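You operate a simulated robot arm through the tools that you are given. There is no shell and no other tool. Be economical: measure what you need, move in short steps, check, and stop when the job is done.

Carry out the task below with a simulated robot arm. There is one attempt and no reset: what you move stays moved.

TASK
Put one of the clear bottles from the top of the dressing table on the round green dish.

It is judged by the outcome, as a careful person would: the job done as asked, and still so three seconds after it is handed in. It fails if anything else is knocked over, pushed out of place, dropped, spilled or broken.

THE ROBOT
A 7-joint arm with a two-finger parallel gripper, fixed in place. Base frame: the origin is at the foot of the arm, x ahead of it, y to its left, z up; the work surface is at about z = 0.76. Lengths are in m, angles in degrees, forces in N, time in s.
With the tool pointing down near the work surface it reaches from about 0.3 to 0.7 m from the base axis. Its first joint turns from -66.0 to 66.0 degrees. Payload 1.57 kg.
Tool frame: the origin (TCP) lies between the finger pads and is the grasp point; the fingertips stand 0.03 m ahead of it; z points along the fingers, y is the line along which they close. The gripper opens to 0.11 m. The fingers are 0.024 m wide and 0.012 m thick; the gripper's body (0.048 by 0.112 m) begins 0.078 m behind the TCP.
Orientation is told as [roll, pitch, yaw] about the base's x, y, z axes, in that order, counted from this pose: with the fingers straight down and closing along the base's y, the tool's x points along the base's -x, its y along +y and its z along -z.

THE INTERFACE
- The arm moves only by the tool move_arm. Its argument "targets" is a list that holds one entry, the list of rows, each a list of 5 numbers: the shift along the tool's x, y, z in m, then the turn about the tool's z in degrees, then the finger opening in m, from 0 to 0.11. In form: [[[x, y, z, yaw, fingers], ...]]. A call has 1 to 10 rows; each row is the pose to reach, as a shift and turn from the pose commanded when the call began, along the tool's axes at that moment. A row lasts 0.2 s, in which the tool goes at most 0.05 m and 8.6 degrees; a call with a longer step from one row to the next is refused whole, and so is a gripper value outside its range. A pose out of reach is approached as far as the arm can. The call stops where the force on the tool passes 40 N (or 10 N more than at its start, if that is more) or the arm is blocked; 0.2 s more then pass. The fingers move at their own pace (about 0.108 m/s each) and stop on an object; they squeeze with about 23 N. The grip force told is the motor's: it shows also when the fingers shut on nothing. Time passes only in rows, and 0.2 s behind the last, so rows that repeat a pose let the fingers close. It gives the time, the measured TCP pose, the force on the tool (base axes), the opening and the grip force at its end, in the units of the frame above (readings bear some noise).
- Cameras (640 x 400 px; columns grow to the right, rows downward): "scene" is fixed at [0.1791, -0.4039, 1.4034]; the picture's right is [0.71, -0.70, 0.00], its down [-0.43, -0.44, -0.79] and it looks along [0.56, 0.56, -0.61] (base axes); focal length 364 px, centre (320, 200). "wrist" rides on the gripper at [-0.036, 0, -0.08] in the tool frame; the picture's right is [0.00, -1.00, 0.00], its down [0.97, 0.00, -0.24] and it looks along [0.24, 0.00, 0.97] (tool axes); focal length 218 px, centre (320, 200).
- get_image(camera): a new picture of that camera. No time passes.
- measure_at(camera, pixels): for up to 12 pixels [column, row] of the newest picture of that camera ("zoom" is the newest enlarged one), the place [x, y, z] in the base frame of the surface seen there, good to about 0.003 m, but the place of the scene camera against the robot may be out by one fixed shift of up to 0.018 m in any direction. No time passes.
- inspect(camera, box): a new picture of the part [left, top, right, bottom] of that camera's present view, enlarged. No time passes.
- hand_in(): hands the job in; it is judged then, once.

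Work in short steps. Measure before you move; look again where a grasp or a placing could have gone wrong, and mend it. You have 60 turns and 22 pictures in all, the two below and enlarged ones among them. Open the gripper and draw the arm clear of the work before you hand the job in, unless the task says otherwise; then end with one line.

The tools are called as a command line: name --argument value ..., lists and objects as JSON in quotes. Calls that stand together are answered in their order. move_arm: Moves the arm, as the interface text tells. Its arguments: {"type":"object","properties":{"targets":{"type":"array"}},"required":["targets"]} The other tools are called the same way: get_image (camera) takes a picture; measure_at (camera, pixels) gives the place of the surface under pixels of a picture; inspect (camera, box) takes an enlarged picture of a part of a camera's view; hand_in () hands the job in.

At the start:

```text
time: 0.0
eef_pos: [0.4849, 0.0362, 1.0157]
tool_rot: [0.0, 0.0, 0.0]
wrist_force: [-0.2, -0.2, -1.0]
grip_width: 0.1099
grasp_force: 0.1
```

scene: 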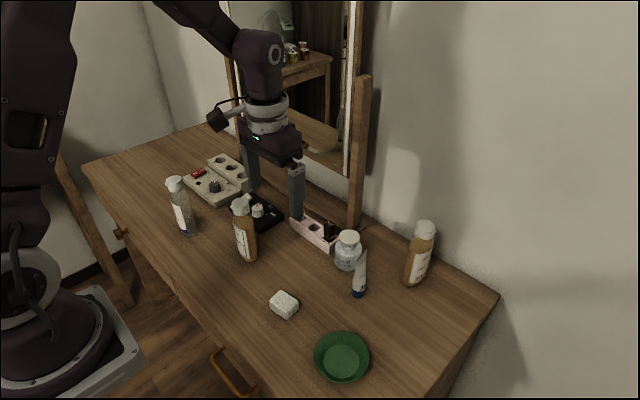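
wrist: 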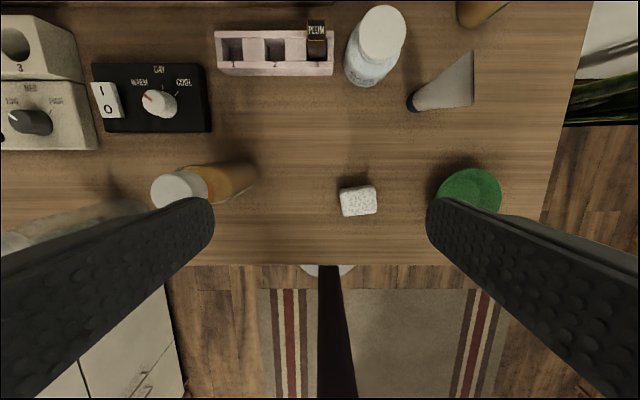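

The clear bottles look to be at scene (180,205) and (348,250). I'll enlarge both and the dish.

inspect --camera "scene" --box '[280, 200, 460, 390]'

inspect --camera "scene" --box '[140, 150, 280, 280]'

measure_at --camera "scene" --pixels '[[349, 236], [347, 252], [345, 266], [342, 358], [342, 334], [316, 355], [368, 355], [341, 381], [174, 182], [181, 208], [187, 234], [357, 292]]'

measure_at --camera "wrist" --pixels '[[382, 32], [370, 60], [362, 80], [470, 190], [470, 170], [498, 190], [455, 80], [415, 103], [318, 28], [358, 200]]'

```text
2.11 times, centred on (370, 295) of scene
```

zoom: 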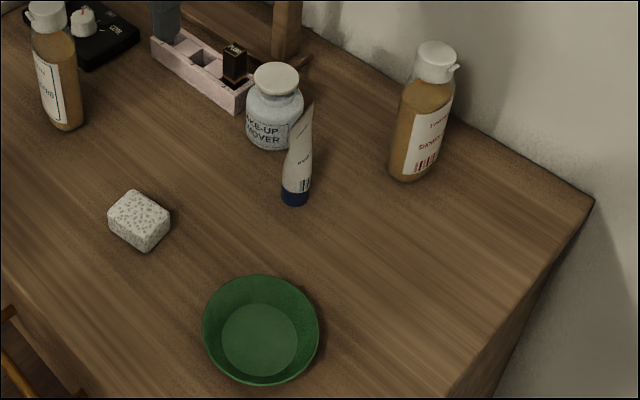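

```text
3.08 times, centred on (210, 215) of scene
```

zoom: 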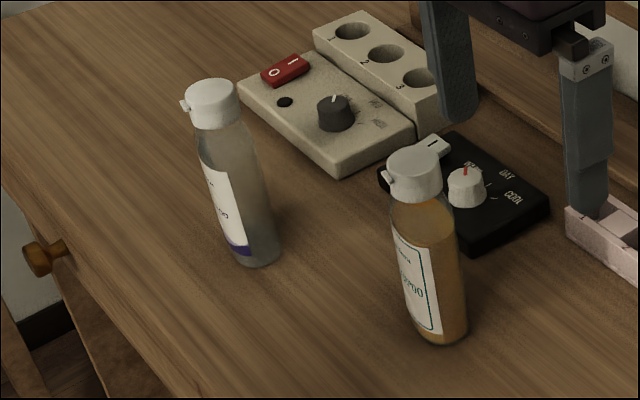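

```text
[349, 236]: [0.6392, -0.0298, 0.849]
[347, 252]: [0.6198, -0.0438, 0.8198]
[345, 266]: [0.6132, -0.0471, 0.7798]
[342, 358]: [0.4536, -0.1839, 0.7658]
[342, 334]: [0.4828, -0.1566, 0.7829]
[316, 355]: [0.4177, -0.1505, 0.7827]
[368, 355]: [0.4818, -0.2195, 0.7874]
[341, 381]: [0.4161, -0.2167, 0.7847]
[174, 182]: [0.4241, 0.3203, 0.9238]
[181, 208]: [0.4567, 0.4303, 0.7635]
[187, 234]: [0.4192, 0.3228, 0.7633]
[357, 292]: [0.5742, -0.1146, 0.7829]
```

```text
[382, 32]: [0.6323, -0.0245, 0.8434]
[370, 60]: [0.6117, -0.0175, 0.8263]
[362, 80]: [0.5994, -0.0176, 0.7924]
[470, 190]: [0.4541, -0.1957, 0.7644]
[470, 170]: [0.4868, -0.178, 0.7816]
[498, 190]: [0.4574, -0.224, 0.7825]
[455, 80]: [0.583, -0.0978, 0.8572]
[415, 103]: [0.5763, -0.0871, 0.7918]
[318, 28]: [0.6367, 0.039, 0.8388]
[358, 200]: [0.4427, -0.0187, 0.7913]
```

The tall bottle at scene (180,205) is see-through: a pixel on its body measured the table behind it. It also stands alone, so I'll use it. I move above its cap, near (0.424, 0.32), at a safe height.

move_arm --targets '[[[0.008, 0.04, -0.008, 0, 0.11], [0.016, 0.08, -0.016, 0, 0.11], [0.024, 0.12, -0.024, 0, 0.11], [0.032, 0.16, -0.032, 0, 0.11], [0.04, 0.2, -0.04, 0, 0.11], [0.05, 0.24, -0.04, 0, 0.11], [0.06, 0.28, -0.04, 0, 0.11], [0.06, 0.28, -0.04, 0, 0.11]]]'

get_image --camera "wrist"

```text
time: 1.8
eef_pos: [0.4245, 0.3166, 1.0564]
tool_rot: [0.0, -0.1, 0.0]
wrist_force: [-0.7, 0.6, 0.5]
grip_width: 0.1102
grasp_force: 0.1
```

```text
17 pictures are left
```

wrist: 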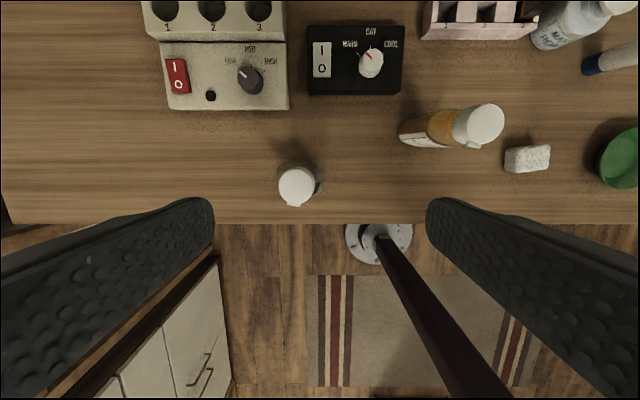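

The cap is at wrist (296,185) with the lug toward the robot. I measure the cap, its edges and the bottle sides.

measure_at --camera "wrist" --pixels '[[296, 185], [281, 184], [312, 184], [296, 169], [296, 199], [295, 204], [319, 188]]'

inspect --camera "wrist" --box '[256, 150, 346, 220]'

```text
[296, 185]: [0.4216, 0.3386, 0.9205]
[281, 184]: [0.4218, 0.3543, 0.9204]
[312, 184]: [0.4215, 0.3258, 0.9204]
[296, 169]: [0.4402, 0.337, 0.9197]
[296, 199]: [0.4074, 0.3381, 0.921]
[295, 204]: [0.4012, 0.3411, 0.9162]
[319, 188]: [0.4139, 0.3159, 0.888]
```

```text
5.71 times, centred on (301, 185) of wrist
```

zoom: 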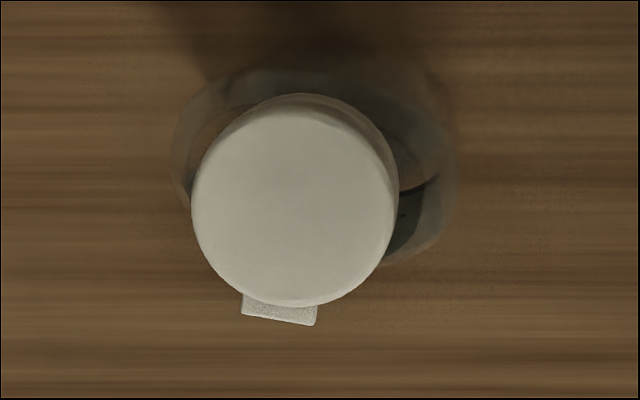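

The cap centre is about (0.4227, 0.339), top at z 0.9205, body about 45 mm wide. I align over it and go down to TCP z ≈ 0.855, which leaves about 12 mm between the palm and the cap.

move_arm --targets '[[[0.002, 0.0225, 0.0, 0, 0.11], [0.002, 0.0225, 0.04, 0, 0.11], [0.002, 0.0225, 0.08, 0, 0.11], [0.002, 0.0225, 0.12, 0, 0.11], [0.002, 0.0225, 0.15, 0, 0.11], [0.002, 0.0225, 0.18, 0, 0.11], [0.002, 0.0225, 0.2, 0, 0.11], [0.002, 0.0225, 0.2, 0, 0.11]]]'

get_image --camera "scene"

get_image --camera "wrist"

```text
time: 3.6
eef_pos: [0.4219, 0.3398, 0.8556]
tool_rot: [0.0, 0.0, 0.0]
wrist_force: [-0.7, 0.1, -0.6]
grip_width: 0.1101
grasp_force: 0.0
```

```text
15 pictures are left
```

scene: 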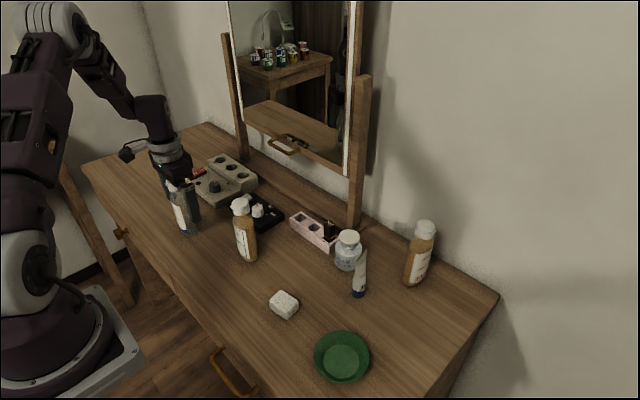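

```text
14 pictures are left
```

wrist: 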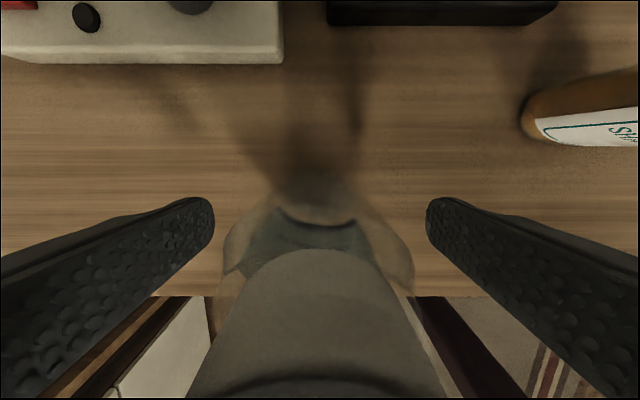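

The bottle is centred between the fingers, with cap and body near column 318. I close on it.

move_arm --targets '[[[0, 0, 0, 0, 0.07], [0, 0, 0, 0, 0.03], [0, 0, 0, 0, 0.02], [0, 0, 0, 0, 0.02], [0, 0, 0, 0, 0.02]]]'

```text
time: 4.8
eef_pos: [0.4218, 0.3399, 0.8572]
tool_rot: [0.0, -0.1, -0.1]
wrist_force: [-0.6, 0.8, -0.1]
grip_width: 0.0605
grasp_force: 22.9
```

Gripped at 60.5 mm. I lift a little and check.

move_arm --targets '[[[0, 0, -0.02, 0, 0.02], [0, 0, -0.06, 0, 0.02], [0, 0, -0.1, 0, 0.02], [0, 0, -0.14, 0, 0.02], [0, 0, -0.16, 0, 0.02], [0, 0, -0.16, 0, 0.02]]]'

get_image --camera "scene"

get_image --camera "wrist"

```text
time: 6.2
eef_pos: [0.4225, 0.341, 1.0152]
tool_rot: [0.0, 0.0, 0.0]
wrist_force: [0.2, -0.1, -0.1]
grip_width: 0.0605
grasp_force: 22.7
```

```text
13 pictures are left
```

scene: 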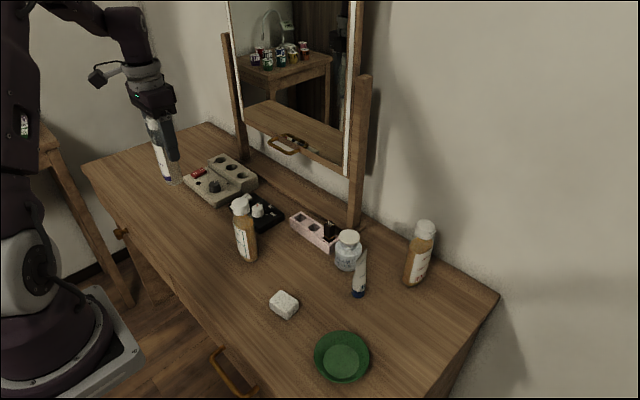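

```text
12 pictures are left
```

wrist: 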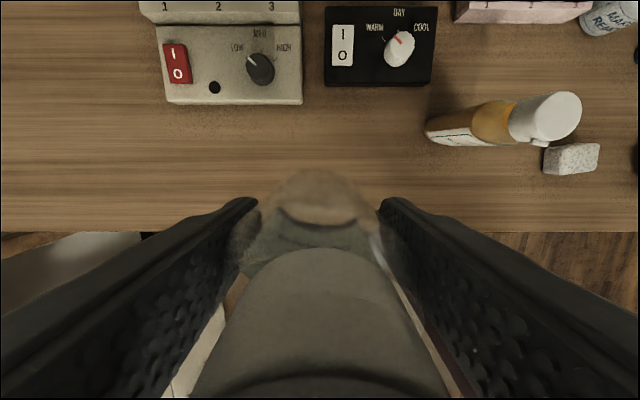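

The bottle is held clear of the table. I raise it well above the amber bottle (top ≈ 0.93), then move sideways to a spot where the wrist camera can see the dish.

move_arm --targets '[[[0, 0, -0.04, 0, 0.02], [0, 0, -0.075, 0, 0.02], [0, -0.045, -0.075, 0, 0.02], [0, -0.093, -0.075, 0, 0.02], [0, -0.141, -0.075, 0, 0.02], [0, -0.189, -0.075, 0, 0.02], [0, -0.237, -0.075, 0, 0.02], [0, -0.285, -0.075, 0, 0.02], [0, -0.333, -0.075, 0, 0.02], [0, -0.38, -0.075, 0, 0.02]]]'

get_image --camera "wrist"

```text
time: 8.4
eef_pos: [0.4211, -0.0398, 1.0886]
tool_rot: [0.0, 0.1, 0.1]
wrist_force: [0.2, -0.4, -0.1]
grip_width: 0.0604
grasp_force: 23.0
```

```text
11 pictures are left
```

wrist: 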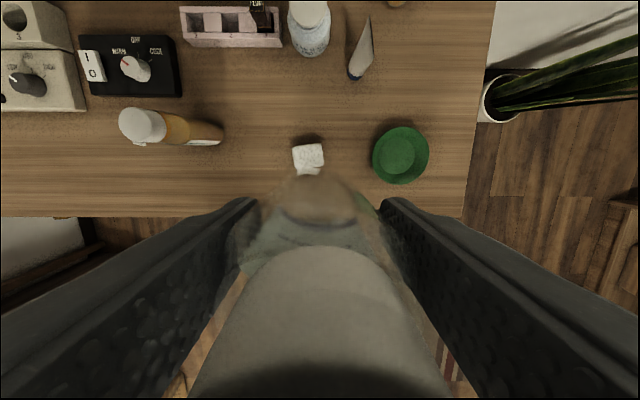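

inspect --camera "wrist" --box '[350, 110, 450, 200]'

measure_at --camera "wrist" --pixels '[[397, 153], [384, 153], [410, 153], [397, 141], [397, 165], [374, 156], [427, 156], [401, 129], [400, 182]]'

```text
4.44 times, centred on (400, 155) of wrist
```

zoom: 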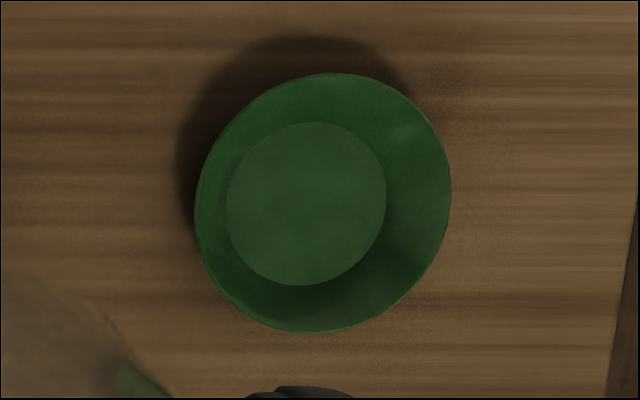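

```text
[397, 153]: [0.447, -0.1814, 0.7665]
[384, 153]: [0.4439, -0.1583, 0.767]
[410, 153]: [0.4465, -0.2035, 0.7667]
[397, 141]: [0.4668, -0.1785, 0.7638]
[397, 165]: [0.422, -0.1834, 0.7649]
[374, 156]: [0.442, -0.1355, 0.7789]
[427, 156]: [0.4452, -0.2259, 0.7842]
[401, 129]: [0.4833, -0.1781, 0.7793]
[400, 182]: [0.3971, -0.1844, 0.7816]
```

The dish floor centre is (0.441, -0.181), z ≈ 0.766, about 66 mm across, with the rim at ≈ 0.783. I go over it and down to TCP 0.90, so the bottle's foot is at ≈ 0.805.

move_arm --targets '[[[-0.006, -0.047, 0, 0, 0.02], [-0.012, -0.094, 0, 0, 0.02], [-0.019, -0.141, 0, 0, 0.02], [-0.019, -0.141, 0.04, 0, 0.02], [-0.019, -0.141, 0.08, 0, 0.02], [-0.019, -0.141, 0.12, 0, 0.02], [-0.019, -0.141, 0.155, 0, 0.02], [-0.019, -0.141, 0.18, 0, 0.02], [-0.019, -0.141, 0.188, 0, 0.02], [-0.019, -0.141, 0.188, 0, 0.02]]]'

inspect --camera "scene" --box '[260, 240, 420, 400]'

get_image --camera "wrist"

```text
time: 10.6
eef_pos: [0.4418, -0.1799, 0.9014]
tool_rot: [0.0, 0.0, 0.1]
wrist_force: [-0.5, 0.4, -0.5]
grip_width: 0.0606
grasp_force: 22.7
```

```text
2.50 times, centred on (340, 320) of scene
```

zoom: 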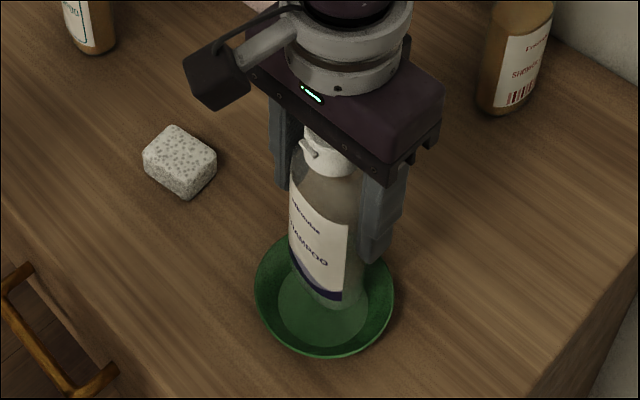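

```text
8 pictures are left
```

wrist: 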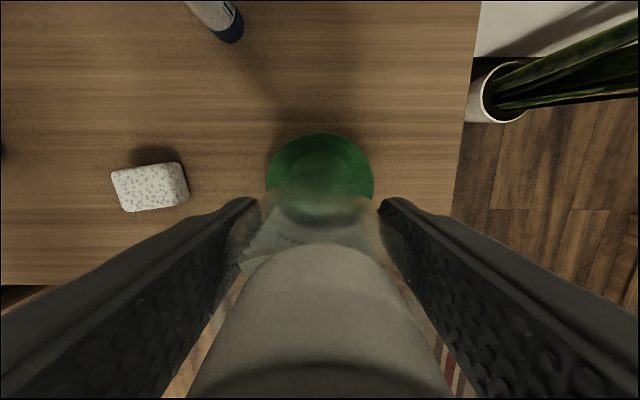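

The bottle is upright over the dish. I check the dish rim again against the TCP from this close view and look at the foot.

measure_at --camera "wrist" --pixels '[[268, 178], [372, 178], [320, 135], [300, 138], [340, 138]]'

inspect --camera "scene" --box '[310, 310, 380, 390]'

```text
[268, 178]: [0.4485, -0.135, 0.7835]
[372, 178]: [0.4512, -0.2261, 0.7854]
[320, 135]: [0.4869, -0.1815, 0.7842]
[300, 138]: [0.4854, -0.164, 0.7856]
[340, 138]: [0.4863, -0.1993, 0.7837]
```

```text
5.00 times, centred on (345, 350) of scene
```

zoom: 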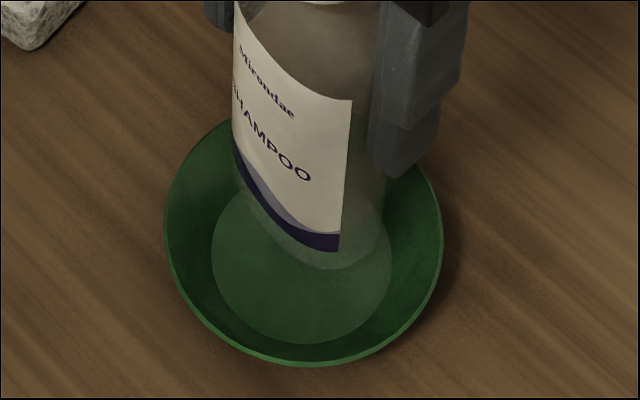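

The rim gives a centre of (0.4415, -0.1805), matching the TCP, and the foot projects to the middle of the dish floor. I lower in small steps toward contact, expected at TCP ≈ 0.861.

move_arm --targets '[[[0, 0, 0.012, 0, 0.02], [0, 0, 0.022, 0, 0.02], [0, 0, 0.03, 0, 0.02], [0, 0, 0.034, 0, 0.02], [0, 0, 0.037, 0, 0.02], [0, 0, 0.037, 0, 0.02]]]'

```text
time: 12.0
eef_pos: [0.4408, -0.1804, 0.8666]
tool_rot: [0.0, 0.1, 0.0]
wrist_force: [-0.3, 0.2, -0.1]
grip_width: 0.0601
grasp_force: 23.4
```

move_arm --targets '[[[0, 0, 0.001, 0, 0.02], [0, 0, 0.002, 0, 0.02], [0, 0, 0.003, 0, 0.02], [0, 0, 0.003, 0, 0.02]]]'

inspect --camera "scene" --box '[310, 310, 380, 390]'

```text
time: 13.0
eef_pos: [0.4415, -0.1807, 0.8632]
tool_rot: [0.0, 0.0, 0.0]
wrist_force: [-1.0, 0.3, -0.2]
grip_width: 0.0606
grasp_force: 22.8
```

```text
5.00 times, centred on (345, 350) of scene
```

zoom: 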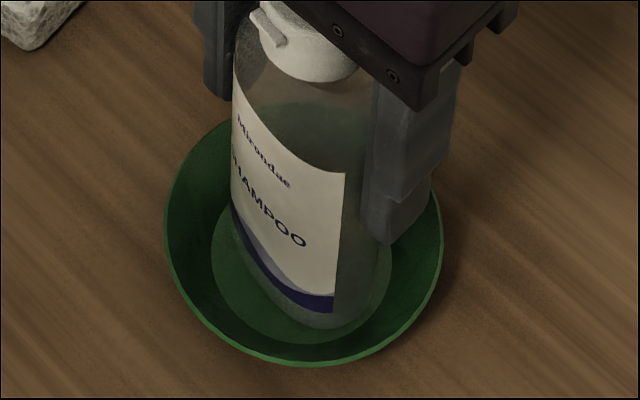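

No contact yet and the foot sits centred over the floor. I continue in 1 mm steps.

move_arm --targets '[[[0, 0, 0.001, 0, 0.02], [0, 0, 0.002, 0, 0.02], [0, 0, 0.002, 0, 0.02]]]'

```text
time: 13.8
eef_pos: [0.4421, -0.182, 0.861]
tool_rot: [0.1, -0.2, 0.0]
wrist_force: [0.6, 5.7, 17.4]
grip_width: 0.0607
grasp_force: 23.0
```

Contact (17 N). I ease up 1 mm and open slowly.

move_arm --targets '[[[0, 0, -0.001, 0, 0.02], [0, 0, -0.001, 0, 0.02]]]'

```text
time: 14.4
eef_pos: [0.4409, -0.1813, 0.8615]
tool_rot: [0.0, 0.0, -0.1]
wrist_force: [-0.1, 0.0, -0.5]
grip_width: 0.0605
grasp_force: 23.4
```

move_arm --targets '[[[0, 0, 0, 0, 0.06], [0, 0, 0, 0, 0.064], [0, 0, 0, 0, 0.068], [0, 0, 0, 0, 0.075], [0, 0, 0, 0, 0.09], [0, 0, 0, 0, 0.11], [0, 0, 0, 0, 0.11]]]'

get_image --camera "wrist"

```text
time: 16.0
eef_pos: [0.4409, -0.1806, 0.8621]
tool_rot: [0.0, -0.1, 0.1]
wrist_force: [0.3, 0.1, -0.1]
grip_width: 0.1099
grasp_force: 0.0
```

```text
5 pictures are left
```

wrist: 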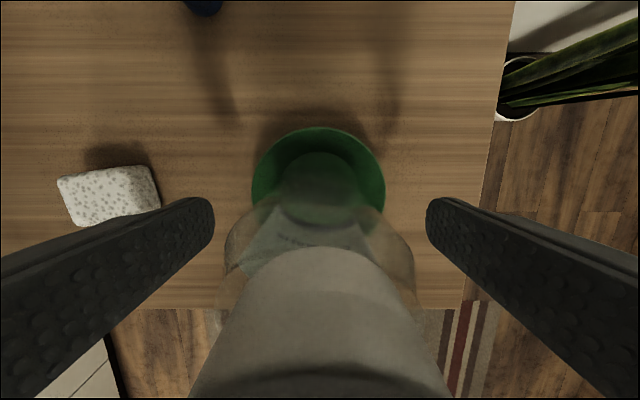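

The bottle stands centred and both fingers are clear. I rise straight up, then swing away.

move_arm --targets '[[[0, 0, -0.02, 0, 0.11], [0, 0, -0.05, 0, 0.11], [0, 0, -0.09, 0, 0.11], [0, 0, -0.13, 0, 0.11], [0, 0, -0.17, 0, 0.11], [0, 0, -0.2, 0, 0.11], [0, 0.045, -0.2, 0, 0.11], [0, 0.09, -0.2, 0, 0.11], [0, 0.135, -0.2, 0, 0.11], [0, 0.18, -0.2, 0, 0.11]]]'

get_image --camera "scene"

inspect --camera "scene" --box '[280, 240, 440, 400]'

```text
time: 18.2
eef_pos: [0.4411, -0.0009, 1.0608]
tool_rot: [0.0, -0.1, -0.2]
wrist_force: [0.2, 0.5, 0.2]
grip_width: 0.1099
grasp_force: 0.0
```

```text
4 pictures are left
```

scene: 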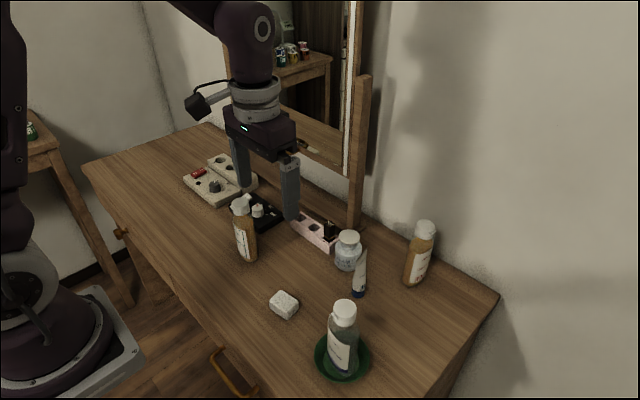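

```text
2.50 times, centred on (360, 320) of scene
```

zoom: 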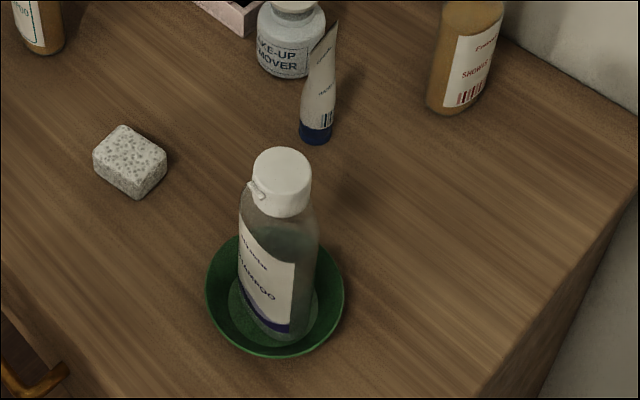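

The bottle stands upright in the green dish, everything else is where it was, and the arm is clear, so I hand in.

hand_in

```text
The job is handed in.
```

The tall clear shampoo bottle now stands upright in the round green dish; nothing else was moved, and the job is handed in.
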